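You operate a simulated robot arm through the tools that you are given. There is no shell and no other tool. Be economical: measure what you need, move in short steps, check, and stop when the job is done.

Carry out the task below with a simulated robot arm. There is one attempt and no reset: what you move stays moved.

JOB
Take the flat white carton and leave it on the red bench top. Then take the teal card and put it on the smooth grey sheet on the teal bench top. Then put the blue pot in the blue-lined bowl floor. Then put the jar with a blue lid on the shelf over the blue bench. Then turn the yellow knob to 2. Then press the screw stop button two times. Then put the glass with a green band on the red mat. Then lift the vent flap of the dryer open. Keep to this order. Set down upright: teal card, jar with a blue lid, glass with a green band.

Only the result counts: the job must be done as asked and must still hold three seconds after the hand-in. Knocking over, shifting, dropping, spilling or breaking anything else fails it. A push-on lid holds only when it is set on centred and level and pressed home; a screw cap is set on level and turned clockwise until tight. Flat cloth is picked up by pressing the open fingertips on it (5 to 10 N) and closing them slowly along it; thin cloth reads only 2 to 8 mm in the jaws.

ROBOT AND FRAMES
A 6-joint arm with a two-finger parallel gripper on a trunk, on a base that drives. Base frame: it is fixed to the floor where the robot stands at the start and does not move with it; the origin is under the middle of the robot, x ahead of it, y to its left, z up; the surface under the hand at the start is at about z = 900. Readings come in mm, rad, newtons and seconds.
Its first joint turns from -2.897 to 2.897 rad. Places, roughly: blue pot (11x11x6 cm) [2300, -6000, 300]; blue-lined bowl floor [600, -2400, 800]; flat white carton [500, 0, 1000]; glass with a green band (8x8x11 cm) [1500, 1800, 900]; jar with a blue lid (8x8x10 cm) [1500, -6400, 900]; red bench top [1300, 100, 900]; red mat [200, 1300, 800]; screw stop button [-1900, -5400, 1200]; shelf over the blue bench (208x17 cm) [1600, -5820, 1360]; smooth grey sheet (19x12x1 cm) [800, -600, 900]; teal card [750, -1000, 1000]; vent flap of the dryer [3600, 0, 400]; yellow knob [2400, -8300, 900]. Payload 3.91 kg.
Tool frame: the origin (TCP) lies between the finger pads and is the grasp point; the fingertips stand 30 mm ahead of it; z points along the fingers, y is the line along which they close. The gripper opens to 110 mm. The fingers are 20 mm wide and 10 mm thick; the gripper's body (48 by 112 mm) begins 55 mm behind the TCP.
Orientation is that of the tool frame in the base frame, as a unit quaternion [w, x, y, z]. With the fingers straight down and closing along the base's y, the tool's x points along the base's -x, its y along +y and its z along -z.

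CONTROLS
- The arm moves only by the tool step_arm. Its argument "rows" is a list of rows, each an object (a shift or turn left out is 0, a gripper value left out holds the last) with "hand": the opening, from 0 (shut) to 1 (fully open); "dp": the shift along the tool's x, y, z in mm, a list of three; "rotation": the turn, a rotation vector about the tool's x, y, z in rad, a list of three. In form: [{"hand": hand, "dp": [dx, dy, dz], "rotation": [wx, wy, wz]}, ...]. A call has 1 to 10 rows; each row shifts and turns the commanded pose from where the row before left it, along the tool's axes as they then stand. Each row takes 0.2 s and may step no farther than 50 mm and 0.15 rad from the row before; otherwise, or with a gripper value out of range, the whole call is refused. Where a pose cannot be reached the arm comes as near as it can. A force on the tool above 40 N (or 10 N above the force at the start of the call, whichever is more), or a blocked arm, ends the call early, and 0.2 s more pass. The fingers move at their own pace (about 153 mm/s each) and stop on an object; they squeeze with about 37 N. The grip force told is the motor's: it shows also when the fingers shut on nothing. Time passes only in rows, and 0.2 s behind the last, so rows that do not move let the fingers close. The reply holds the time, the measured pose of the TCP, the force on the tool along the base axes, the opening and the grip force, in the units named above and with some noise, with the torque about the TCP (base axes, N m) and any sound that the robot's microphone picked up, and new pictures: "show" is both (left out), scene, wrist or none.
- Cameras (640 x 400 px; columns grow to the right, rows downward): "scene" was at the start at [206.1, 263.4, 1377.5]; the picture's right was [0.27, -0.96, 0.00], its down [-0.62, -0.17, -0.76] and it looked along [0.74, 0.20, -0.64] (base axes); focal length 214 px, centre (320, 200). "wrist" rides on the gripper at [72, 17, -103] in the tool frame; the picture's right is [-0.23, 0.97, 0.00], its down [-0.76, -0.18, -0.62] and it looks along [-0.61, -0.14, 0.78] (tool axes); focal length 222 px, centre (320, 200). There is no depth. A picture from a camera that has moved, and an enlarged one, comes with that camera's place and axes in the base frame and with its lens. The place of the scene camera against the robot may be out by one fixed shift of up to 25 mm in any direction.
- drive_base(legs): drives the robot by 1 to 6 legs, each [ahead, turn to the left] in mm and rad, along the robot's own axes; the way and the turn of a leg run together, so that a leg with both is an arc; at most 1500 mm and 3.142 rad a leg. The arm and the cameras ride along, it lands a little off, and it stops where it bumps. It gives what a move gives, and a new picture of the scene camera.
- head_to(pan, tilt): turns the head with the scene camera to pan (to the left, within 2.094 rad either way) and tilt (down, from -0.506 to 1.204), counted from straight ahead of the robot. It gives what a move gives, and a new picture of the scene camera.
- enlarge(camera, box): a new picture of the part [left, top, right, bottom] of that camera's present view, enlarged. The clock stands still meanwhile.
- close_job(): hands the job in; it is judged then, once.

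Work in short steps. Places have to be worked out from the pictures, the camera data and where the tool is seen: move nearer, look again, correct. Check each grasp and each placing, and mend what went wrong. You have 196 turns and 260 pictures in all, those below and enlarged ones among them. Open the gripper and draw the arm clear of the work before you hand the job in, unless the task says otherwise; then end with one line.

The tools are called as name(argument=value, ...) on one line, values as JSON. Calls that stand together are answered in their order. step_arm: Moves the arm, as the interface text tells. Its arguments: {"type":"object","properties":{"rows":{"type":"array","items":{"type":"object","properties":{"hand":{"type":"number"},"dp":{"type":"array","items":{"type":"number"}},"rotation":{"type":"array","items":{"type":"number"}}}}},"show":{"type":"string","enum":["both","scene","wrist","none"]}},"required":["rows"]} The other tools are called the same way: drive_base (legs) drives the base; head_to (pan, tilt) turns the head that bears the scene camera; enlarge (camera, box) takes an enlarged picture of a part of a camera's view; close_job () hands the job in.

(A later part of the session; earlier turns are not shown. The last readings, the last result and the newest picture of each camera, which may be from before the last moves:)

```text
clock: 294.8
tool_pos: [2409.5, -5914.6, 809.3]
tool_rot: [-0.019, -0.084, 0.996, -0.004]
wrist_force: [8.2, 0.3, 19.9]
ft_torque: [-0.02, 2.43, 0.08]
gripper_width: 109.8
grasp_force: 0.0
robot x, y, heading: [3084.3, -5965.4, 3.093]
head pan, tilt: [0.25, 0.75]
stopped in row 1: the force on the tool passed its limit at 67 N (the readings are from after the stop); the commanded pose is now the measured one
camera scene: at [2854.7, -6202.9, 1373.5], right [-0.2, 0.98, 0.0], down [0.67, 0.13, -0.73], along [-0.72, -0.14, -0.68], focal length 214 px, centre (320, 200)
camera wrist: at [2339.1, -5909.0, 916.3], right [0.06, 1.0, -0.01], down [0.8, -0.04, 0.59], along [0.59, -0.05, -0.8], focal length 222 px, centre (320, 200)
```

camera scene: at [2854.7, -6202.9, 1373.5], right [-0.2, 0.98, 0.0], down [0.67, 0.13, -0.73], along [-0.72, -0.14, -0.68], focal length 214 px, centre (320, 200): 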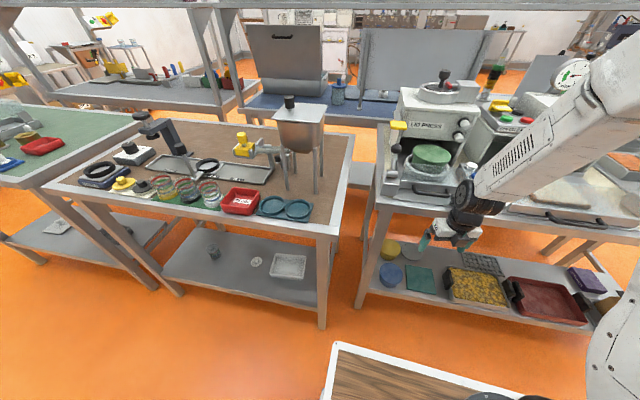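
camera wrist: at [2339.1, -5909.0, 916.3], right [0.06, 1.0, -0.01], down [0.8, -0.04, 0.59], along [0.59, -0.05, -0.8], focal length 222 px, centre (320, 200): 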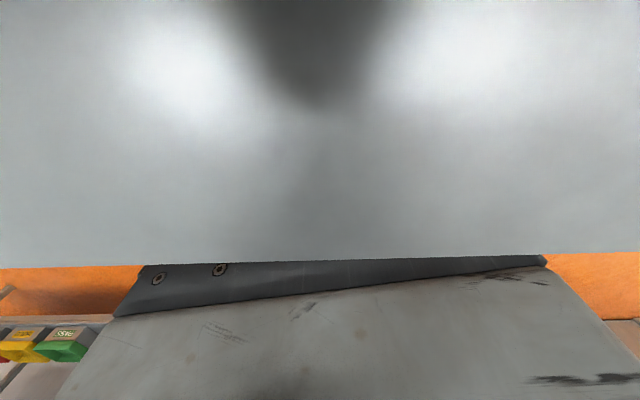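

The forward-mounted camera touched the bench edge. I'll lift a little, move back clear of it (TCP x≈2480), and go down there.

step_arm(rows=[{"dp": [0, 0, -15]}, {"dp": [-35, 0, 0]}, {"dp": [-40, 0, 0]}, {"dp": [0, 0, 15]}, {"dp": [0, 0, 50]}, {"dp": [0, 0, 50]}, {"dp": [0, 0, 50]}, {"dp": [0, 0, 50]}, {}])

```text
clock: 296.8
tool_pos: [2479.6, -5912.8, 636.8]
tool_rot: [-0.014, -0.23, 0.973, -0.024]
wrist_force: [-0.7, 1.7, 0.1]
ft_torque: [-0.05, -0.06, -0.02]
gripper_width: 109.9
grasp_force: 0.1
out of reach, approached as far as the arm can: row 7, 8
robot x, y, heading: [3083.4, -5963.2, 3.094]
head pan, tilt: [0.25, 0.75]
camera scene: at [2853.7, -6202.8, 1373.3], right [-0.2, 0.98, 0.0], down [0.67, 0.13, -0.73], along [-0.72, -0.14, -0.68], focal length 214 px, centre (320, 200)
camera wrist: at [2409.2, -5924.4, 742.4], right [-0.23, 0.97, -0.05], down [0.77, 0.21, 0.6], along [0.59, 0.1, -0.8], focal length 222 px, centre (320, 200)
```

scene: 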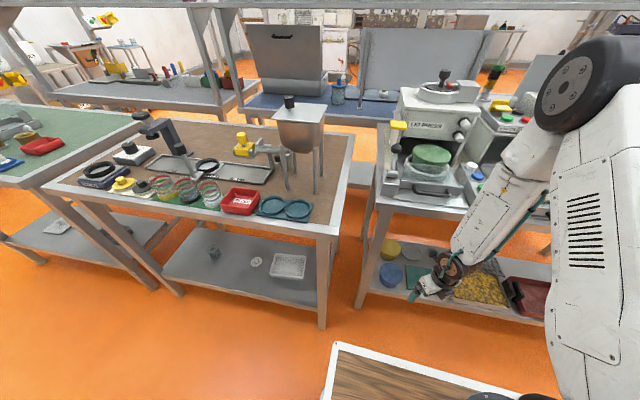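
wrist: 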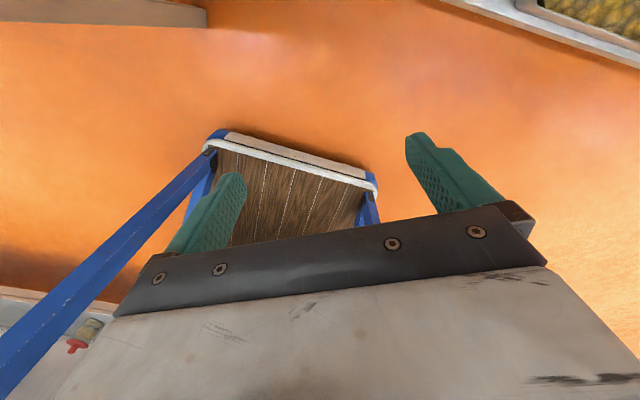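

Low reach needs a larger distance from the base. I'll lift, turn the wrist back by about π (camera toward the robot), then take up a diagonal stance farther from the pot.

step_arm(rows=[{"dp": [0, 0, -50]}, {"dp": [0, 0, -50]}, {"dp": [0, 0, -50]}, {"dp": [0, 0, -50]}, {"dp": [0, 0, -50]}, {"dp": [0, 0, -50]}, {"dp": [0, 0, -50]}, {"dp": [0, 0, -50]}, {"rotation": [0, 0, -0.15]}, {"rotation": [0, 0, -0.15]}], show="none")

step_arm(rows=[{"rotation": [0, 0, -0.15]}, {"rotation": [0, 0, -0.15]}, {"rotation": [0, 0, -0.15]}, {"rotation": [0, 0, -0.15]}, {"rotation": [0, 0, -0.15]}, {"rotation": [0, 0, -0.15]}, {"rotation": [0, 0, -0.15]}, {"rotation": [0, 0, -0.15]}, {"rotation": [0, 0, -0.15]}, {"rotation": [0, 0, -0.15]}], show="none")

step_arm(rows=[{"rotation": [0, 0, -0.15]}, {"rotation": [0, 0, -0.15]}, {"rotation": [0, 0, -0.15]}, {"rotation": [0, 0, -0.15]}, {"rotation": [0, 0, -0.15]}, {"rotation": [0, 0, -0.15]}, {"rotation": [0, 0, -0.15]}, {"rotation": [0, 0, -0.15]}, {"rotation": [0, 0, -0.15]}], show="none")

```text
clock: 299.0
tool_pos: [2488.0, -5908.3, 1017.0]
tool_rot: [-0.018, -0.232, 0.972, -0.002]
wrist_force: [0.3, 0.4, 0.4]
ft_torque: [0.0, 0.02, 0.0]
gripper_width: 109.9
grasp_force: 0.0
out of reach, approached as far as the arm can: row 1, 2, 3
robot x, y, heading: [3079.9, -5965.1, 3.092]
head pan, tilt: [0.25, 0.75]
```

```text
clock: 301.2
tool_pos: [2487.7, -5910.1, 1015.0]
tool_rot: [0.015, 0.833, -0.553, -0.01]
wrist_force: [0.5, 0.3, 0.5]
ft_torque: [-0.01, -0.01, 0.03]
gripper_width: 110.0
grasp_force: 0.1
robot x, y, heading: [3082.2, -5962.7, 3.086]
head pan, tilt: [0.25, 0.75]
```

```text
clock: 303.2
tool_pos: [2487.5, -5909.4, 1016.3]
tool_rot: [0.003, 0.996, 0.089, -0.017]
wrist_force: [0.0, -1.1, -1.1]
ft_torque: [-0.03, -0.01, 0.01]
gripper_width: 110.2
grasp_force: 0.1
robot x, y, heading: [3079.0, -5964.5, 3.085]
head pan, tilt: [0.25, 0.75]
```

The tool is back in its normal roll. I'll drive to the diagonal stance at about (3030, -5395), facing the pot.

drive_base(legs=[[0, -1.44], [570, 0], [0, 2.118]])

head_to(pan=0.1, tilt=0.75)

```text
clock: 315.1
tool_pos: [2540.2, -5693.9, 1016.7]
tool_rot: [0.008, 0.92, 0.392, -0.015]
wrist_force: [0.6, 0.5, -0.1]
ft_torque: [0.01, 0.02, -0.05]
gripper_width: 110.0
grasp_force: 0.0
robot x, y, heading: [3051.0, -5390.1, -2.556]
head pan, tilt: [0.25, 0.75]
camera scene: at [3012.2, -5709.1, 1373.3], right [-0.74, 0.68, 0.0], down [0.46, 0.5, -0.73], along [-0.49, -0.54, -0.68], focal length 214 px, centre (320, 200)
```

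scene: 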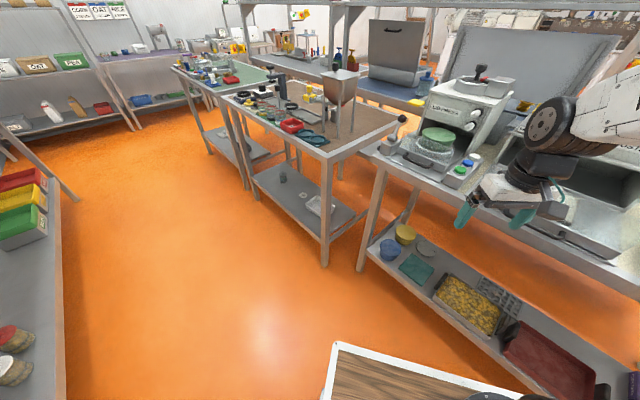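

```text
clock: 315.8
tool_pos: [2540.2, -5692.9, 1017.5]
tool_rot: [0.008, 0.92, 0.393, -0.014]
wrist_force: [0.3, -0.1, -0.6]
ft_torque: [-0.02, 0.01, -0.01]
gripper_width: 110.0
grasp_force: 0.1
robot x, y, heading: [3057.6, -5387.7, -2.567]
head pan, tilt: [0.099, 0.75]
camera scene: at [3003.7, -5700.1, 1373.3], right [-0.63, 0.78, 0.0], down [0.53, 0.43, -0.73], along [-0.57, -0.46, -0.68], focal length 214 px, centre (320, 200)
```

scene: 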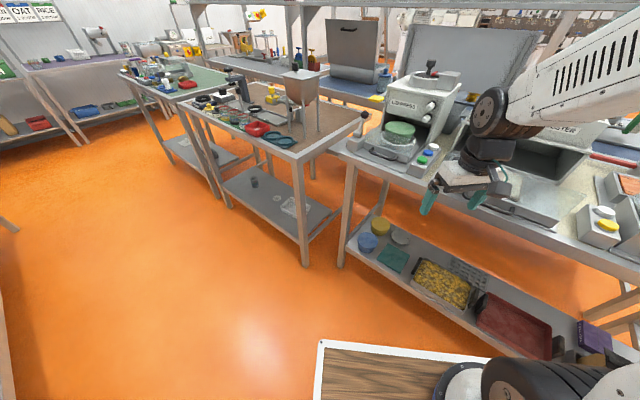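

The stance is good, and the arm's reach fits a shoulder near z≈849 with a 604–1017 mm annulus. I'll yaw to face the pot, extend to the aisle side of the bench edge, and descend.

step_arm(rows=[{"rotation": [0, 0, 0.1]}, {"rotation": [0, 0, 0.1]}, {"dp": [-43, 11, 0]}, {"dp": [-43, 11, 0]}, {"dp": [-43, 11, 0]}, {"dp": [-43, 11, 0]}, {"dp": [0, 0, 50]}, {"dp": [0, 0, 50]}, {"dp": [0, 0, 50]}, {"dp": [0, 0, 50]}], show="none")

step_arm(rows=[{"dp": [0, 0, 50]}, {"dp": [0, 0, 50]}, {"dp": [0, 0, 50]}, {"dp": [0, 0, 50]}, {}])

```text
clock: 318.0
tool_pos: [2416.4, -5834.8, 827.1]
tool_rot: [0.011, 0.954, 0.298, -0.015]
wrist_force: [0.8, -0.1, 0.1]
ft_torque: [-0.05, 0.02, 0.03]
gripper_width: 110.0
grasp_force: 0.2
robot x, y, heading: [3053.3, -5387.9, -2.561]
head pan, tilt: [0.099, 0.75]
```

```text
clock: 319.2
tool_pos: [2414.6, -5839.6, 623.1]
tool_rot: [0.009, 0.954, 0.298, -0.016]
wrist_force: [0.2, -0.3, -0.5]
ft_torque: [-0.01, -0.02, -0.05]
gripper_width: 109.8
grasp_force: 0.1
robot x, y, heading: [3054.7, -5387.4, -2.565]
head pan, tilt: [0.099, 0.75]
camera scene: at [3003.7, -5700.0, 1373.3], right [-0.63, 0.78, 0.0], down [0.53, 0.43, -0.73], along [-0.57, -0.46, -0.68], focal length 214 px, centre (320, 200)
camera wrist: at [2485.2, -5808.2, 724.9], right [0.37, -0.93, 0.02], down [-0.71, -0.27, 0.65], along [-0.6, -0.25, -0.76], focal length 222 px, centre (320, 200)
```

scene: 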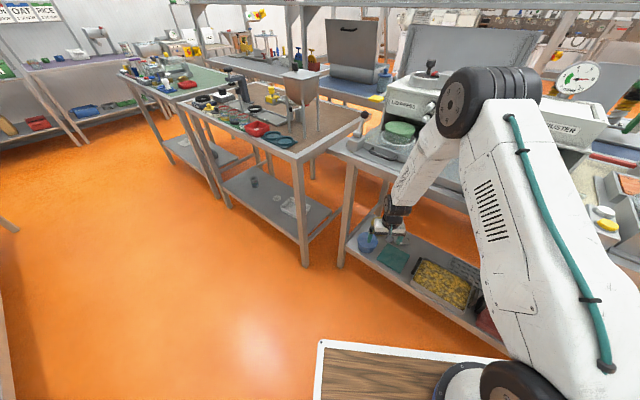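
wrist: 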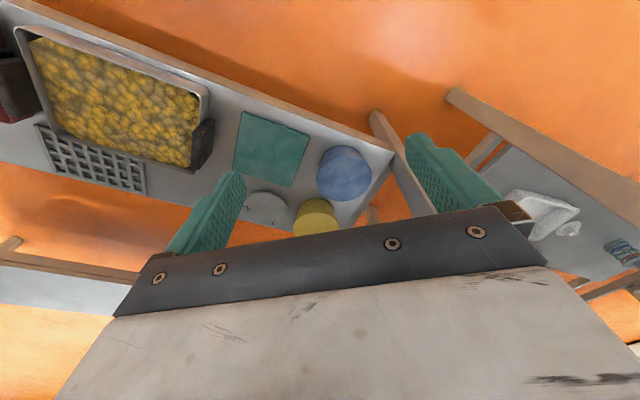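

The pot is clearly in view. I'll enlarge it to get its position and width.

enlarge(camera="wrist", box=[290, 130, 410, 230])

```text
4.00 times, centred on (350, 180) of wrist
camera zoom: at [2485.2, -5808.2, 724.9], right [0.37, -0.93, 0.02], down [-0.71, -0.27, 0.65], along [-0.6, -0.25, -0.76], focal length 888 px, centre (200, 280)
```

zoom: 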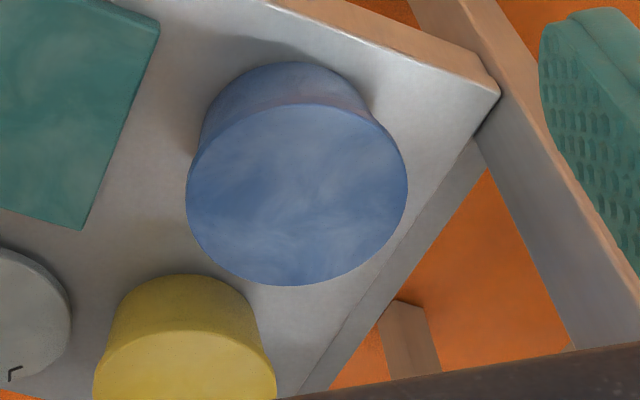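

The wrist views triangulate the pot's top centre at about (2269, -5951, 364): rim around 108 mm, tapering to about 90 mm, shelf z≈304. I'll pitch the tool to 40° below horizontal and go to a pre-grasp point.

step_arm(rows=[{"rotation": [0, -0.1455, 0]}, {"rotation": [0, -0.1455, 0]}, {"rotation": [0, -0.1455, 0]}, {"rotation": [0, -0.1455, 0]}, {"rotation": [0, -0.1455, 0]}, {"rotation": [0, -0.1455, 0]}, {"dp": [20.5, 1.3, 39]}, {"dp": [20.5, 1.3, 39]}, {"dp": [20.5, 1.3, 39]}, {}])

```text
clock: 321.4
tool_pos: [2379.1, -5874.1, 498.6]
tool_rot: [0.136, 0.859, 0.266, -0.417]
wrist_force: [-0.1, 0.1, 0.5]
ft_torque: [0.01, 0.03, 0.0]
gripper_width: 110.1
grasp_force: 0.0
robot x, y, heading: [3055.3, -5384.3, -2.561]
head pan, tilt: [0.099, 0.75]
camera scene: at [3003.6, -5700.1, 1373.3], right [-0.63, 0.78, 0.0], down [0.53, 0.43, -0.73], along [-0.57, -0.46, -0.68], focal length 214 px, centre (320, 200)
camera wrist: at [2491.5, -5816.4, 505.2], right [0.44, -0.88, 0.19], down [-0.09, 0.17, 0.98], along [-0.89, -0.45, 0.0], focal length 222 px, centre (320, 200)
```

scene: 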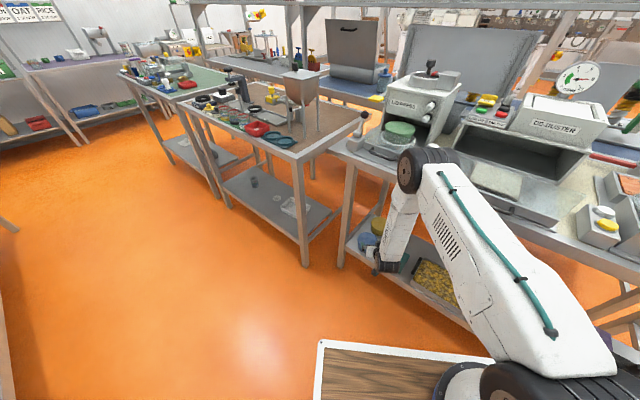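
wrist: 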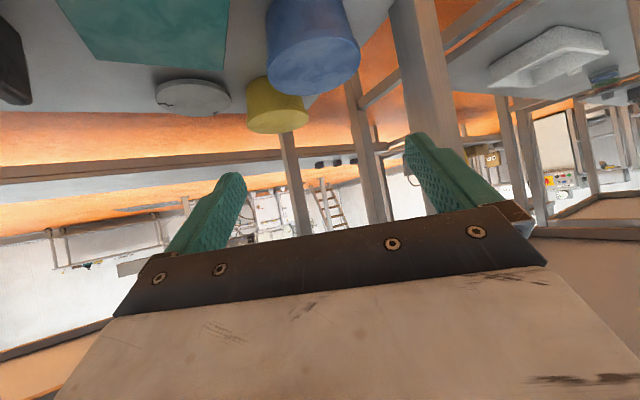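

I'll zoom to refine the pot's position from this nearly horizontal view.

enlarge(camera="wrist", box=[220, 0, 400, 112])

```text
3.56 times, centred on (310, 56) of wrist
camera zoom: at [2491.5, -5816.4, 505.2], right [0.44, -0.88, 0.19], down [-0.09, 0.17, 0.98], along [-0.89, -0.45, 0.0], focal length 790 px, centre (356, 712)
```

zoom: 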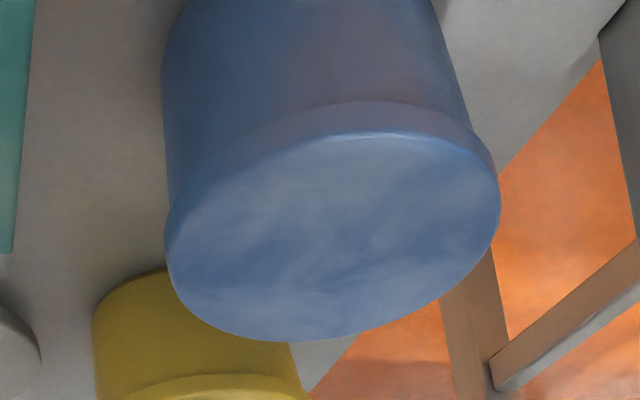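

The pot's top centre now comes out at about (2259, -5959, 343) with a lip of about 114 mm. That is wider than the jaws, so I must grip below the lip. I'll lower the hand to see the pot's side profile.

step_arm(rows=[{"dp": [21, -1, 26]}, {"dp": [21, -1, 26]}, {"dp": [21, -1, 26]}, {}], show="wrist")

enlarge(camera="wrist", box=[200, 0, 420, 140])

```text
clock: 322.4
tool_pos: [2354.0, -5883.4, 404.4]
tool_rot: [0.135, 0.859, 0.266, -0.417]
wrist_force: [0.2, -0.3, -0.7]
ft_torque: [0.01, 0.02, 0.01]
gripper_width: 109.8
grasp_force: 0.1
robot x, y, heading: [3055.9, -5387.5, -2.563]
head pan, tilt: [0.099, 0.75]
camera wrist: at [2467.5, -5825.8, 412.2], right [0.44, -0.88, 0.19], down [-0.09, 0.17, 0.98], along [-0.89, -0.45, 0.0], focal length 222 px, centre (320, 200)
```

wrist: 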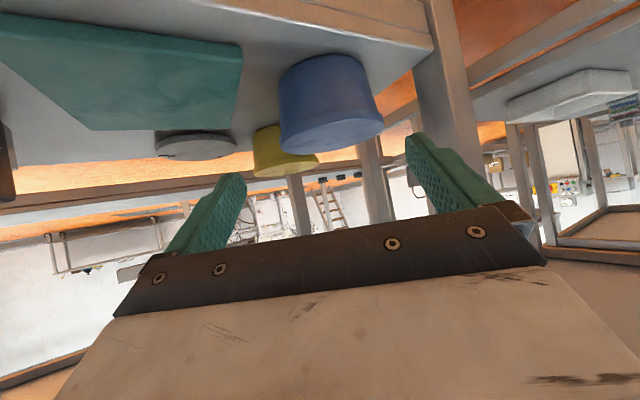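

```text
2.86 times, centred on (310, 70) of wrist
camera zoom: at [2467.5, -5825.8, 412.2], right [0.44, -0.88, 0.19], down [-0.09, 0.17, 0.98], along [-0.89, -0.45, 0.0], focal length 635 px, centre (349, 571)
```

zoom: 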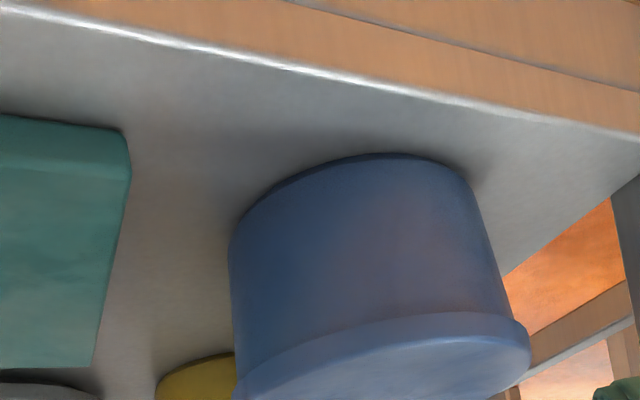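

The side profile: about 96 mm at the base, 116 mm at the lip, and the pot is about 8 mm off the hand's mid-plane. I'll shift 8.5 mm sideways, advance part way low along the tool axis, and recheck.

step_arm(rows=[{"dp": [2, 8.5, 15]}, {"dp": [1, 0, 30]}, {"dp": [1, 0, 25]}, {}], show="wrist")

enlarge(camera="wrist", box=[180, 0, 460, 175])

```text
clock: 323.4
tool_pos: [2317.8, -5923.8, 360.5]
tool_rot: [0.136, 0.858, 0.266, -0.417]
wrist_force: [0.0, -0.4, 0.4]
ft_torque: [-0.05, 0.0, 0.01]
gripper_width: 109.9
grasp_force: 0.0
robot x, y, heading: [3055.7, -5387.2, -2.566]
head pan, tilt: [0.099, 0.75]
camera wrist: at [2430.8, -5865.5, 367.4], right [0.44, -0.88, 0.19], down [-0.09, 0.17, 0.98], along [-0.89, -0.45, 0.0], focal length 222 px, centre (320, 200)
```

wrist: 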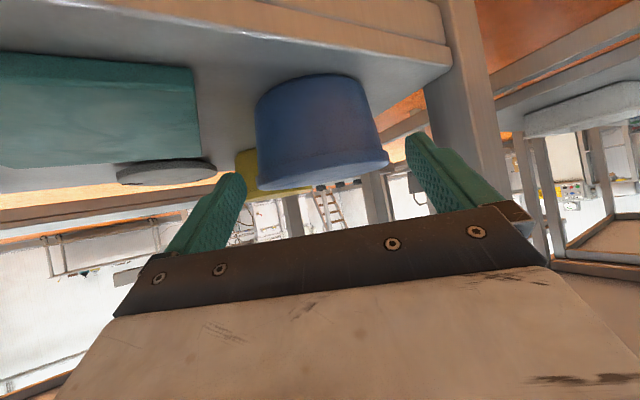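

```text
2.29 times, centred on (320, 88) of wrist
camera zoom: at [2430.8, -5865.5, 367.4], right [0.44, -0.88, 0.19], down [-0.09, 0.17, 0.98], along [-0.89, -0.45, 0.0], focal length 508 px, centre (320, 457)
```

zoom: 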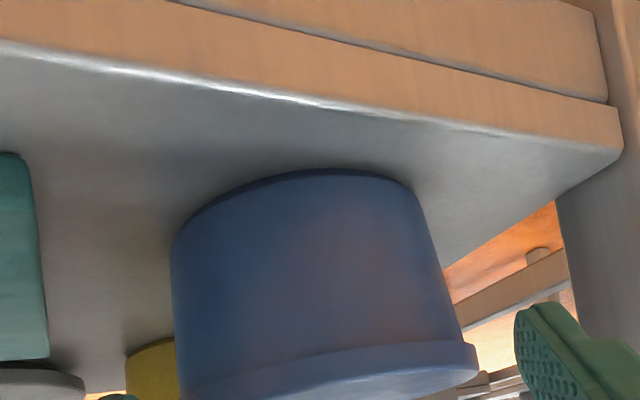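

The pot is centred to within about 2.5 mm. I'll lower the hand straight down in small steps here, to feel where the shelf surface is before going further in.

step_arm(rows=[{"dp": [7.9, -2, 6.2]}, {"dp": [7.9, 0, 6.2]}, {"dp": [4, 0, 3.1]}, {"dp": [2.4, 0, 1.9]}, {"dp": [2.4, 0, 1.9]}, {"dp": [2.4, 0, 1.9]}, {}], show="wrist")

```text
clock: 325.0
tool_pos: [2315.8, -5922.1, 323.8]
tool_rot: [0.135, 0.859, 0.266, -0.417]
wrist_force: [-0.6, -0.5, 0.9]
ft_torque: [0.0, -0.02, -0.01]
gripper_width: 110.1
grasp_force: 0.1
robot x, y, heading: [3055.2, -5383.9, -2.563]
head pan, tilt: [0.099, 0.75]
camera wrist: at [2428.7, -5864.2, 331.9], right [0.44, -0.88, 0.19], down [-0.09, 0.17, 0.98], along [-0.89, -0.45, 0.0], focal length 222 px, centre (320, 200)
```

wrist: 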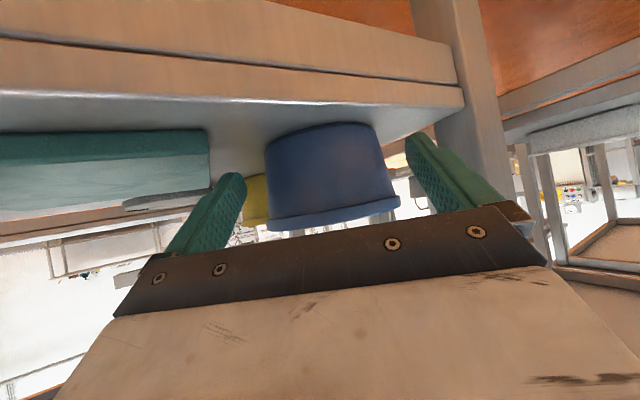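

No contact yet. I'll continue down in 2 mm steps.

step_arm(rows=[{"dp": [1.6, 0, 1.2]}, {"dp": [1.6, 0, 1.2]}, {"dp": [1.6, 0, 1.2]}, {"dp": [1.6, 0, 1.2]}, {}], show="none")

step_arm(rows=[{"dp": [1.6, 0, 1.2]}, {"dp": [1.6, 0, 1.2]}, {}], show="none")

```text
clock: 326.2
tool_pos: [2315.4, -5920.5, 316.5]
tool_rot: [0.136, 0.859, 0.267, -0.416]
wrist_force: [0.5, -0.4, -0.3]
ft_torque: [-0.04, 0.03, 0.02]
gripper_width: 109.9
grasp_force: 0.0
robot x, y, heading: [3054.0, -5384.7, -2.558]
head pan, tilt: [0.099, 0.75]
```

```text
clock: 327.0
tool_pos: [2315.1, -5920.8, 311.0]
tool_rot: [0.134, 0.859, 0.266, -0.417]
wrist_force: [-1.0, 0.3, -0.2]
ft_torque: [0.0, 0.0, 0.01]
gripper_width: 109.7
grasp_force: 0.0
robot x, y, heading: [3054.8, -5386.3, -2.561]
head pan, tilt: [0.099, 0.75]
```

There's still no contact, so the shelf is below z≈284, which leaves room. I'll advance horizontally half way and check the clearances.

step_arm(rows=[{"dp": [-8, 0.2, 10.2]}, {"dp": [-8, 0.2, 10.2]}, {}], show="wrist")

enlarge(camera="wrist", box=[200, 80, 460, 242])

```text
clock: 327.8
tool_pos: [2293.0, -5936.1, 312.7]
tool_rot: [0.135, 0.859, 0.265, -0.418]
wrist_force: [-0.1, -0.4, 0.3]
ft_torque: [-0.01, -0.02, 0.01]
gripper_width: 110.1
grasp_force: 0.1
robot x, y, heading: [3056.7, -5384.3, -2.565]
head pan, tilt: [0.099, 0.75]
camera wrist: at [2406.0, -5877.7, 320.4], right [0.44, -0.88, 0.19], down [-0.09, 0.17, 0.98], along [-0.89, -0.45, 0.0], focal length 222 px, centre (320, 200)
```

wrist: 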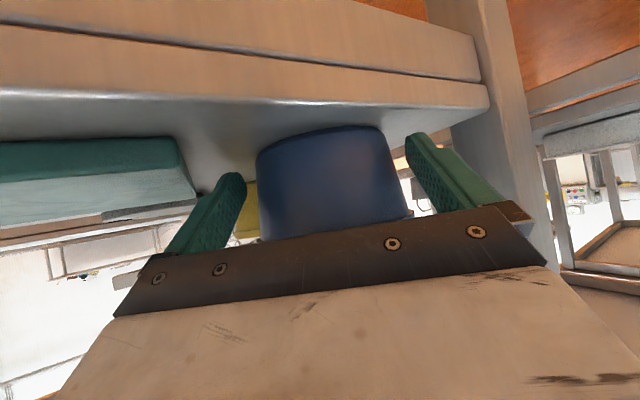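

```text
2.46 times, centred on (330, 161) of wrist
camera zoom: at [2406.0, -5877.7, 320.4], right [0.44, -0.88, 0.19], down [-0.09, 0.17, 0.98], along [-0.89, -0.45, 0.0], focal length 547 px, centre (295, 296)
```

zoom: 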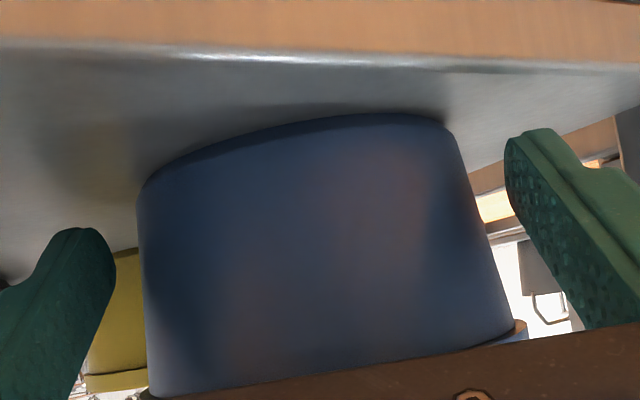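

It's centred to within 1 mm with space on both sides. I'll advance the last 26 mm and close.

step_arm(rows=[{"dp": [-4, 0.1, 5.1]}, {"dp": [-6, 0.1, 7.7]}, {"dp": [-6, 0.1, 7.7]}, {}], show="wrist")

```text
clock: 328.8
tool_pos: [2272.7, -5952.5, 313.7]
tool_rot: [0.136, 0.858, 0.267, -0.417]
wrist_force: [0.5, 0.7, 0.4]
ft_torque: [0.02, 0.0, 0.03]
gripper_width: 109.9
grasp_force: 0.1
robot x, y, heading: [3052.2, -5383.9, -2.568]
head pan, tilt: [0.099, 0.75]
camera wrist: at [2385.4, -5894.2, 321.4], right [0.44, -0.88, 0.19], down [-0.09, 0.17, 0.98], along [-0.89, -0.45, 0.0], focal length 222 px, centre (320, 200)
```

wrist: 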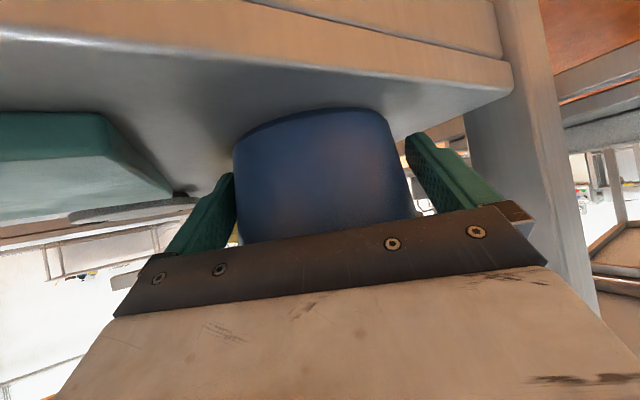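

The pot sits about 4 mm toward the left finger. I'll recentre the hand and close gently.

step_arm(rows=[{"dp": [0, -4, 0]}, {"hand": 0.97}, {"hand": 0.93}, {"hand": 0.88}, {"hand": 0.8}, {"hand": 0.5}, {"hand": 0}, {}, {}], show="wrist")

```text
clock: 330.8
tool_pos: [2271.2, -5949.7, 312.4]
tool_rot: [0.135, 0.859, 0.266, -0.417]
wrist_force: [0.6, 0.1, 1.1]
ft_torque: [-0.16, -0.03, 0.01]
gripper_width: 102.4
grasp_force: 37.0
robot x, y, heading: [3054.4, -5384.8, -2.56]
head pan, tilt: [0.099, 0.75]
camera wrist: at [2383.6, -5890.8, 320.6], right [0.44, -0.88, 0.19], down [-0.09, 0.17, 0.98], along [-0.89, -0.45, 0.0], focal length 222 px, centre (320, 200)
```

wrist: 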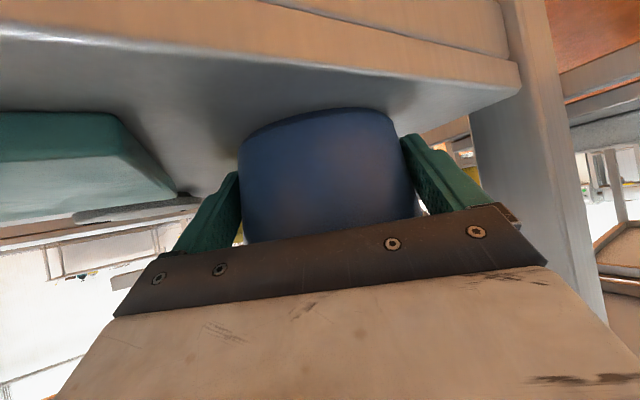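

It's gripped at 102 mm. I'll lift slowly by about 20 mm and check.

step_arm(rows=[{"dp": [-2.4, 0, -1.9]}, {"dp": [-4, 0, -3.1]}, {"dp": [-4.7, 0, -3.7]}, {"dp": [-4.7, 0, -3.7]}, {}], show="wrist")

```text
clock: 332.0
tool_pos: [2271.0, -5949.5, 332.3]
tool_rot: [0.136, 0.858, 0.266, -0.417]
wrist_force: [0.1, 0.3, -2.2]
ft_torque: [0.02, -0.01, 0.04]
gripper_width: 102.7
grasp_force: 36.8
robot x, y, heading: [3056.3, -5386.1, -2.565]
head pan, tilt: [0.099, 0.75]
camera wrist: at [2383.8, -5890.4, 339.5], right [0.44, -0.88, 0.19], down [-0.09, 0.17, 0.98], along [-0.89, -0.45, 0.0], focal length 222 px, centre (320, 200)
```

wrist: 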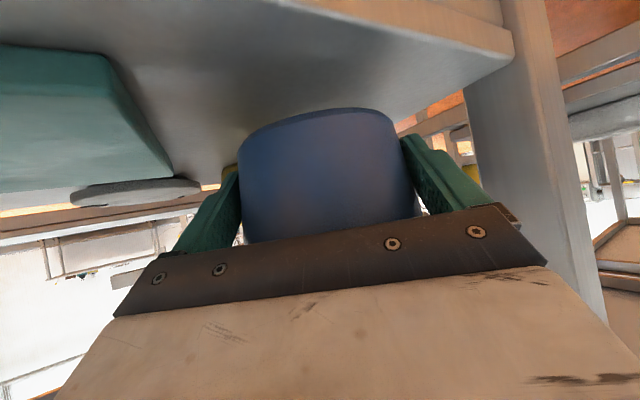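

The pot is held and moves with the hand. I'll raise it another 50 mm to clear its neighbours, then back the base straight out.

step_arm(rows=[{"dp": [-5.5, 0, -4.3]}, {"dp": [-7.9, 0, -6.2]}, {"dp": [-9.5, 0, -7.4]}, {"dp": [-9.5, 0, -7.4]}, {"dp": [-6.3, 0, -4.9]}, {}], show="wrist")

drive_base(legs=[[-130, 0]])

```text
clock: 333.4
tool_pos: [2270.6, -5948.4, 380.9]
tool_rot: [0.136, 0.858, 0.266, -0.417]
wrist_force: [0.8, -0.5, -2.0]
ft_torque: [0.04, -0.02, 0.02]
gripper_width: 102.3
grasp_force: 37.0
robot x, y, heading: [3055.9, -5385.5, -2.566]
head pan, tilt: [0.099, 0.75]
camera wrist: at [2384.3, -5889.9, 388.6], right [0.44, -0.88, 0.19], down [-0.09, 0.17, 0.98], along [-0.89, -0.45, -0.01], focal length 222 px, centre (320, 200)
```

wrist: 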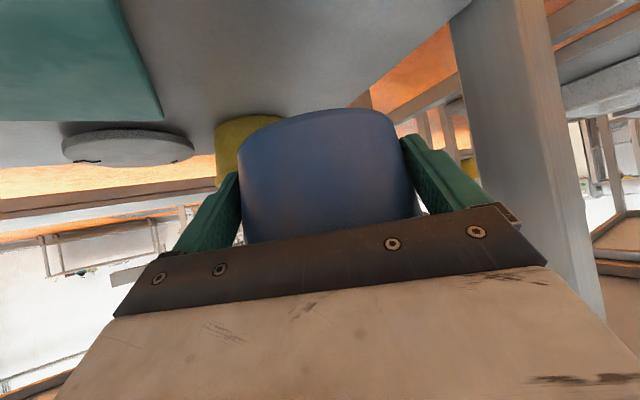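

```text
clock: 334.7
tool_pos: [2382.4, -5876.7, 381.6]
tool_rot: [0.135, 0.859, 0.267, -0.416]
wrist_force: [-0.2, 0.1, -0.7]
ft_torque: [0.02, -0.03, 0.01]
gripper_width: 102.5
grasp_force: 36.7
robot x, y, heading: [3163.9, -5315.4, -2.559]
head pan, tilt: [0.099, 0.75]
camera scene: at [3114.1, -5628.1, 1373.3], right [-0.63, 0.78, 0.0], down [0.53, 0.43, -0.73], along [-0.57, -0.46, -0.68], focal length 214 px, centre (320, 200)
```

scene: 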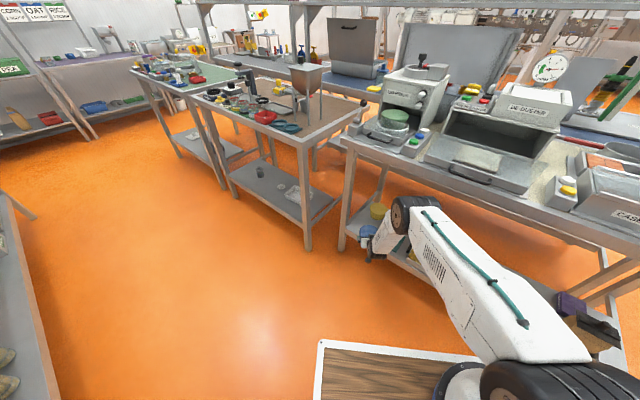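

I'll pull the pot back clear of the bench edge, then raise it.

step_arm(rows=[{"dp": [6, 0, -8]}, {"dp": [11, -0.3, -14.2]}, {"dp": [12.3, -0.3, -15.8]}, {"dp": [12.3, -0.3, -15.8]}, {"dp": [10, -0.2, -13]}, {"dp": [-9, 0, -7]}, {"dp": [-16, 0, -12.5]}, {"dp": [-24, 0.3, -18.5]}, {"dp": [-27.6, 0.4, -21.6]}, {"dp": [-27.6, 0.4, -21.6]}], show="none")

step_arm(rows=[{"dp": [-27.6, 0.4, -21.6]}, {"dp": [-27.6, 0.4, -21.6]}, {"dp": [-27.6, 0.4, -21.6]}, {"dp": [-27.6, 0.4, -21.6]}, {"dp": [-27.6, 0.4, -21.6]}, {"dp": [-27.6, 0.4, -21.6]}, {"dp": [-27.6, 0.4, -21.6]}, {"dp": [-27.6, 0.4, -21.6]}, {"dp": [-27.6, 0.4, -21.6]}, {"dp": [-27.6, 0.4, -21.6]}], show="none")

step_arm(rows=[{"dp": [-27.6, 0.4, -21.6]}, {"dp": [-27.6, 0.4, -21.6]}, {"dp": [-27.6, 0.4, -21.6]}, {"dp": [-27.6, 0.4, -21.6]}, {"dp": [-27.6, 0.4, -21.6]}, {"dp": [-20, 0.3, -15.6]}, {"dp": [-10, 0.1, -8]}, {}])

```text
clock: 336.9
tool_pos: [2452.9, -5828.6, 514.8]
tool_rot: [0.136, 0.859, 0.267, -0.416]
wrist_force: [0.4, 0.2, -0.6]
ft_torque: [-0.02, -0.02, 0.02]
gripper_width: 102.5
grasp_force: 37.3
robot x, y, heading: [3162.8, -5310.8, -2.561]
head pan, tilt: [0.099, 0.75]
```

```text
clock: 339.1
tool_pos: [2451.3, -5829.1, 863.3]
tool_rot: [0.136, 0.859, 0.267, -0.416]
wrist_force: [-0.5, 0.0, -0.9]
ft_torque: [0.0, -0.04, 0.01]
gripper_width: 102.2
grasp_force: 37.0
robot x, y, heading: [3163.8, -5312.1, -2.562]
head pan, tilt: [0.099, 0.75]
```

```text
clock: 340.9
tool_pos: [2451.9, -5829.2, 1075.7]
tool_rot: [0.136, 0.858, 0.266, -0.417]
wrist_force: [0.1, 0.1, -1.7]
ft_torque: [0.01, -0.02, -0.01]
gripper_width: 102.0
grasp_force: 37.1
robot x, y, heading: [3166.6, -5311.0, -2.561]
head pan, tilt: [0.099, 0.75]
camera scene: at [3114.1, -5628.0, 1373.3], right [-0.63, 0.78, 0.0], down [0.53, 0.43, -0.73], along [-0.57, -0.46, -0.68], focal length 214 px, centre (320, 200)
camera wrist: at [2565.1, -5770.7, 1084.0], right [0.44, -0.88, 0.19], down [-0.09, 0.17, 0.98], along [-0.89, -0.45, 0.0], focal length 222 px, centre (320, 200)
```

scene: 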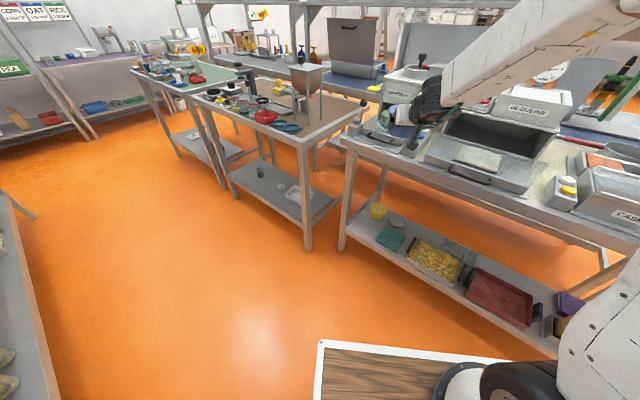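
wrist: 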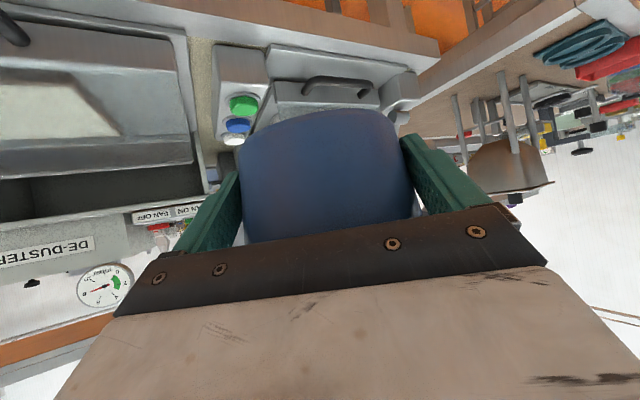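

I'll draw the pot in toward the robot so it can turn safely in the aisle.

step_arm(rows=[{"dp": [7, 0, -9]}, {"dp": [12.3, -0.3, -15.8]}, {"dp": [18, -0.4, -23]}, {"dp": [20, -0.5, -25.6]}, {"dp": [20, -0.5, -25.6]}, {"dp": [20, -0.5, -25.6]}, {"dp": [18, -0.4, -23]}, {"dp": [12.3, -0.3, -15.8]}, {"dp": [6, 0, -8]}, {}], show="none")

drive_base(legs=[[0, -2.15]])

```text
clock: 343.1
tool_pos: [2628.7, -5699.4, 1077.8]
tool_rot: [0.136, 0.858, 0.267, -0.417]
wrist_force: [-0.2, 0.3, -1.2]
ft_torque: [0.02, -0.03, -0.01]
gripper_width: 101.9
grasp_force: 37.0
robot x, y, heading: [3167.1, -5314.7, -2.568]
head pan, tilt: [0.099, 0.75]
```

```text
clock: 348.6
tool_pos: [3134.7, -4653.6, 1078.5]
tool_rot: [-0.303, 0.642, -0.628, -0.318]
wrist_force: [0.8, 0.3, -1.2]
ft_torque: [0.01, 0.02, -0.03]
gripper_width: 101.6
grasp_force: 36.5
robot x, y, heading: [3160.5, -5315.1, 1.572]
head pan, tilt: [0.099, 0.75]
camera scene: at [2915.4, -5095.5, 1373.3], right [0.99, 0.1, 0.0], down [0.07, -0.68, -0.73], along [-0.07, 0.73, -0.68], focal length 214 px, centre (320, 200)
```

scene: 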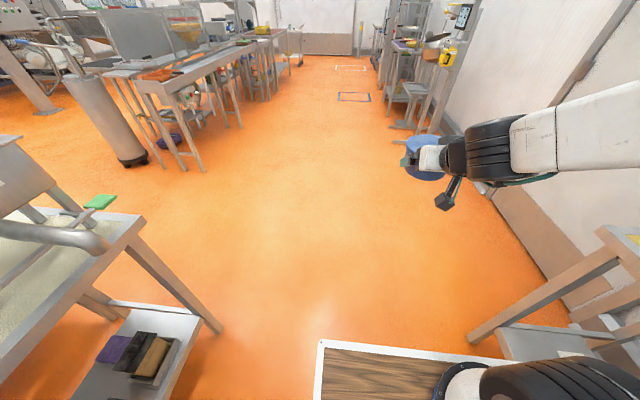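

The pot is safe. I'll drive up the back aisle, across past the blue bench's near end, and into the front aisle.

drive_base(legs=[[1025, 0], [0, 1.57], [1400, 0], [1400, 0]])

```text
clock: 370.9
tool_pos: [-314.4, -4427.1, 1078.9]
tool_rot: [0.018, 0.898, 0.025, -0.438]
wrist_force: [-0.4, -0.1, -2.1]
ft_torque: [0.0, -0.04, -0.01]
gripper_width: 100.6
grasp_force: 37.2
robot x, y, heading: [344.9, -4378.1, -3.11]
head pan, tilt: [0.099, 0.75]
camera scene: at [133.3, -4620.7, 1373.3], right [-0.13, 0.99, 0.0], down [0.68, 0.09, -0.73], along [-0.73, -0.1, -0.68], focal length 214 px, centre (320, 200)
```

scene: 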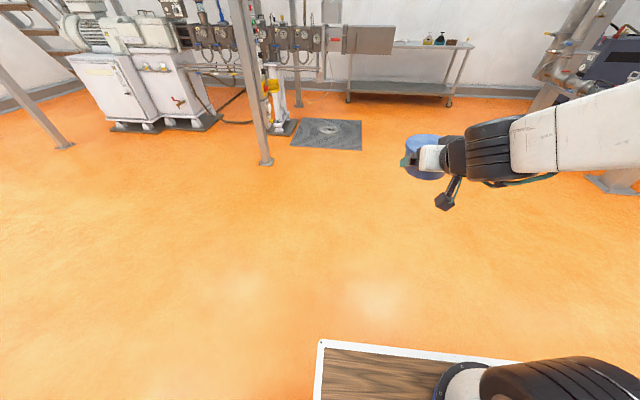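

The grip width has been creeping from 102.7 to 100.6 mm, so I'll look at how the pot sits.

step_arm(rows=[{}], show="wrist")

enlarge(camera="scene", box=[380, 110, 500, 220])

```text
clock: 371.3
tool_pos: [-313.4, -4426.6, 1078.4]
tool_rot: [0.017, 0.899, 0.024, -0.438]
wrist_force: [0.8, 0.1, -1.3]
ft_torque: [-0.02, -0.05, -0.02]
gripper_width: 100.7
grasp_force: 37.7
robot x, y, heading: [342.9, -4377.9, -3.11]
head pan, tilt: [0.099, 0.75]
camera wrist: at [-187.7, -4435.8, 1085.7], right [-0.08, -0.98, 0.19], down [0.01, 0.19, 0.98], along [-1.0, 0.08, -0.01], focal length 222 px, centre (320, 200)
```

wrist: 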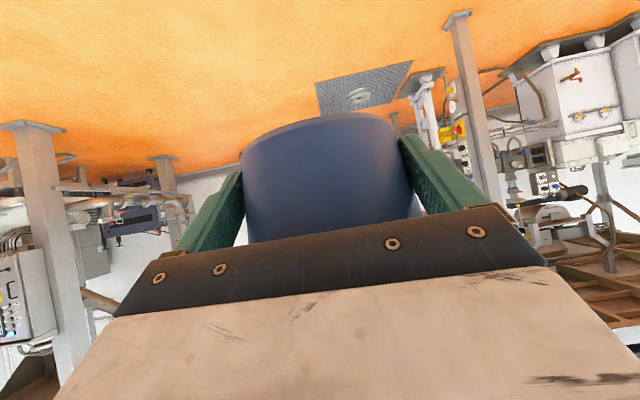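

```text
3.64 times, centred on (440, 165) of scene
camera zoom: at [133.3, -4620.7, 1373.3], right [-0.13, 0.99, 0.0], down [0.68, 0.09, -0.73], along [-0.73, -0.1, -0.68], focal length 780 px, centre (-116, 327)
```

zoom: 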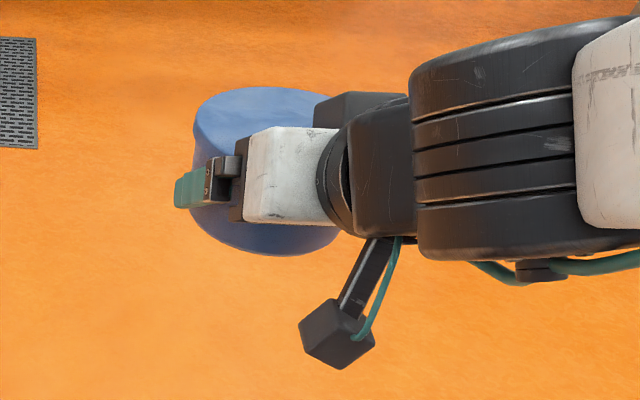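

The pot has only shifted a few millimetres. I'll go on to the basin.

drive_base(legs=[[640, 0], [0, -1.6], [1200, 0], [780, 0]])

```text
clock: 388.1
tool_pos: [-520.5, -1769.3, 1078.7]
tool_rot: [-0.291, 0.664, -0.606, -0.328]
wrist_force: [0.6, -0.4, -1.8]
ft_torque: [-0.05, 0.0, 0.01]
gripper_width: 100.4
grasp_force: 37.2
robot x, y, heading: [-445.4, -2421.0, 1.643]
head pan, tilt: [0.099, 0.75]
camera scene: at [-708.9, -2224.4, 1373.3], right [0.99, 0.17, 0.0], down [0.11, -0.67, -0.73], along [-0.12, 0.72, -0.68], focal length 214 px, centre (320, 200)
```

scene: 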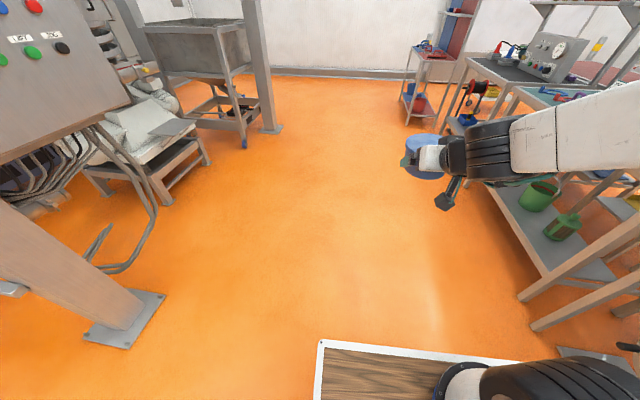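

I'll turn to face the sink bench and look at the basin.

drive_base(legs=[[0, -1.63], [200, 0]])

head_to(pan=-0.15, tilt=0.6)

```text
clock: 393.6
tool_pos: [415.8, -2356.2, 1078.5]
tool_rot: [0.438, -0.031, 0.898, 0.021]
wrist_force: [-0.4, -0.3, -1.6]
ft_torque: [0.0, 0.05, -0.01]
gripper_width: 100.1
grasp_force: 37.0
robot x, y, heading: [-240.9, -2420.7, 0.048]
head pan, tilt: [0.099, 0.75]
camera scene: at [-46.5, -2157.3, 1373.3], right [0.15, -0.99, 0.0], down [-0.67, -0.1, -0.73], along [0.72, 0.11, -0.68], focal length 214 px, centre (320, 200)
```

scene: 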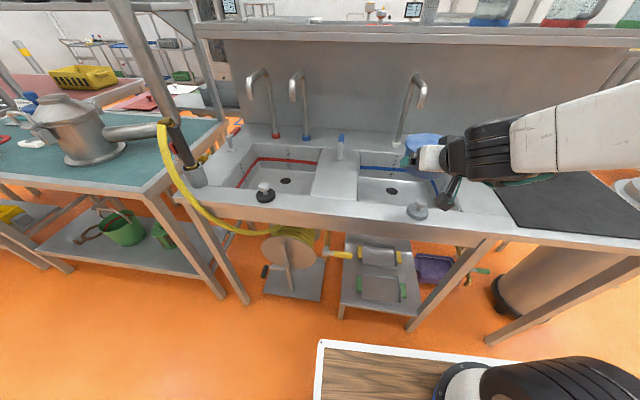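

```text
clock: 394.4
tool_pos: [415.8, -2355.2, 1078.3]
tool_rot: [0.437, -0.031, 0.899, 0.021]
wrist_force: [0.1, -0.7, -1.1]
ft_torque: [-0.02, 0.04, -0.01]
gripper_width: 99.6
grasp_force: 36.7
robot x, y, heading: [-237.9, -2417.9, 0.049]
head pan, tilt: [-0.15, 0.6]
camera scene: at [-40.6, -2178.5, 1386.1], right [-0.1, -0.99, 0.0], down [-0.56, 0.06, -0.82], along [0.82, -0.08, -0.57], focal length 214 px, centre (320, 200)
```

scene: 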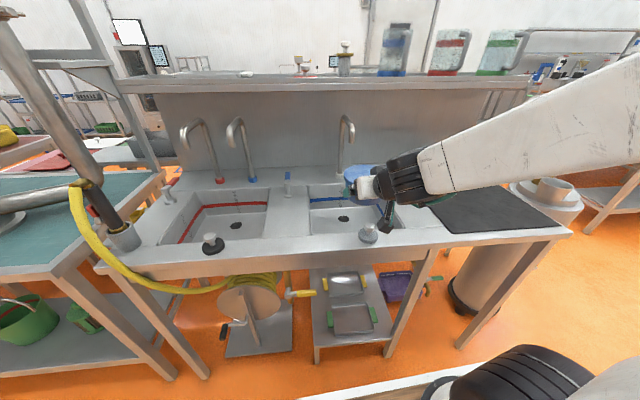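

I'll zoom in on the blue-lined basin and the tap.

enlarge(camera="scene", box=[270, 100, 430, 260])

```text
2.50 times, centred on (350, 180) of scene
camera zoom: at [-40.6, -2178.5, 1386.1], right [-0.1, -0.99, 0.0], down [-0.56, 0.06, -0.82], along [0.82, -0.08, -0.57], focal length 536 px, centre (245, 250)
```

zoom: 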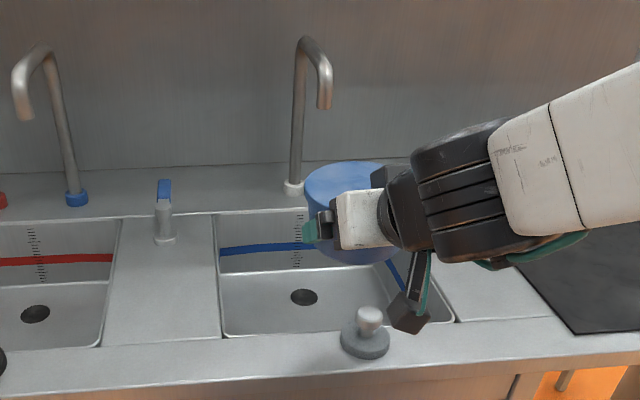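

The basin opening spans x 466–781, y -2200…-2507. A plug sits on the front ledge at about (420, -2370). I'll set the pot toward the back-left of the basin, so I'll move the base to about (-115, -2245), facing it.

drive_base(legs=[[0, 0.92], [214, 0], [0, -0.96]])

step_arm(rows=[{}], show="wrist")

```text
clock: 400.8
tool_pos: [539.1, -2187.5, 1077.9]
tool_rot: [0.438, -0.024, 0.899, 0.017]
wrist_force: [-0.3, 0.3, -2.3]
ft_torque: [-0.04, 0.04, 0.0]
gripper_width: 99.9
grasp_force: 37.2
robot x, y, heading: [-119.3, -2236.8, 0.03]
head pan, tilt: [-0.15, 0.6]
camera scene: at [85.8, -2002.5, 1386.2], right [-0.12, -0.99, 0.0], down [-0.56, 0.07, -0.82], along [0.82, -0.1, -0.57], focal length 214 px, centre (320, 200)
```

scene: 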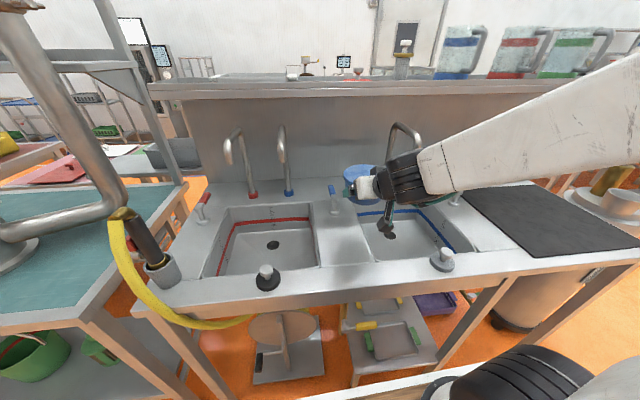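

```text
clock: 401.2
tool_pos: [539.2, -2187.5, 1076.9]
tool_rot: [0.437, -0.023, 0.899, 0.017]
wrist_force: [-0.1, 0.2, -1.1]
ft_torque: [0.01, 0.05, 0.02]
gripper_width: 100.1
grasp_force: 37.6
robot x, y, heading: [-121.2, -2235.6, 0.028]
head pan, tilt: [-0.15, 0.6]
camera wrist: at [411.6, -2178.0, 1085.7], right [0.08, 0.98, 0.19], down [-0.01, -0.19, 0.98], along [1.0, -0.09, -0.01], focal length 222 px, centre (320, 200)
```

wrist: 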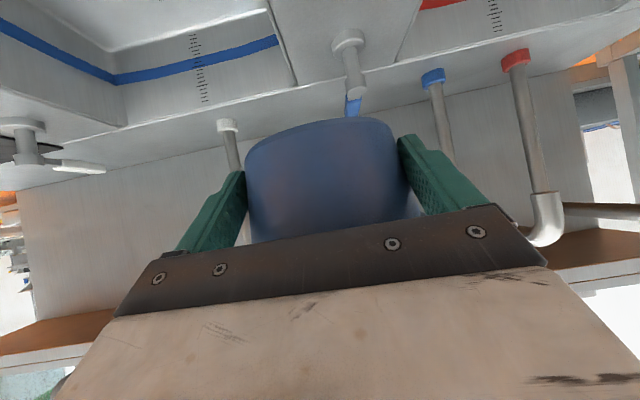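

The wrist view puts the basin's back rim at x≈755, with y -2210…-2502. I'll carry the pot over to about (665, -2290) and begin to lower it.

step_arm(rows=[{"dp": [-4, -6.8, 5]}, {"dp": [-8, -13.6, 10]}, {"dp": [-9, -15, 11.3]}, {"dp": [-9, -15, 11.3]}, {"dp": [-9, -15, 11.3]}, {"dp": [-9, -15, 11.3]}, {"dp": [-9, -15, 11.3]}, {"dp": [-8, -13.6, 10]}, {}])

```text
clock: 403.2
tool_pos: [634.7, -2276.0, 1077.3]
tool_rot: [0.438, -0.023, 0.898, 0.017]
wrist_force: [-0.5, 0.5, -1.3]
ft_torque: [-0.03, 0.03, 0.0]
gripper_width: 99.7
grasp_force: 37.5
out of reach, approached as far as the arm can: row 4, 5
robot x, y, heading: [-118.2, -2235.9, 0.031]
head pan, tilt: [-0.15, 0.6]
camera scene: at [85.8, -2002.5, 1386.2], right [-0.12, -0.99, 0.0], down [-0.56, 0.07, -0.82], along [0.82, -0.1, -0.57], focal length 214 px, centre (320, 200)
camera wrist: at [506.8, -2265.9, 1084.9], right [0.08, 0.98, 0.19], down [-0.01, -0.19, 0.98], along [1.0, -0.09, -0.01], focal length 222 px, centre (320, 200)
```

scene: 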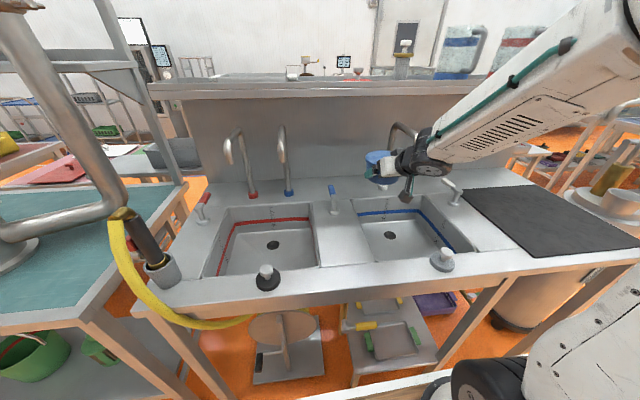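
wrist: 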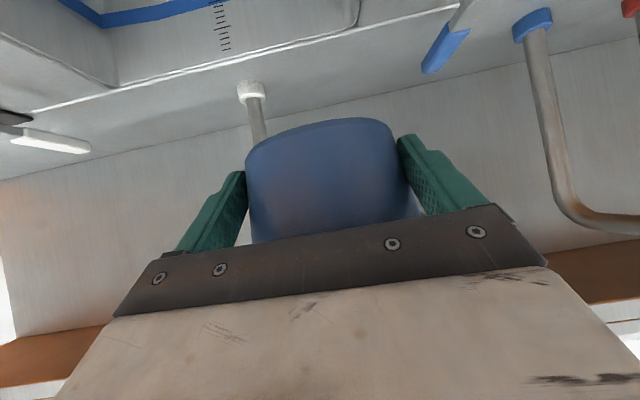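

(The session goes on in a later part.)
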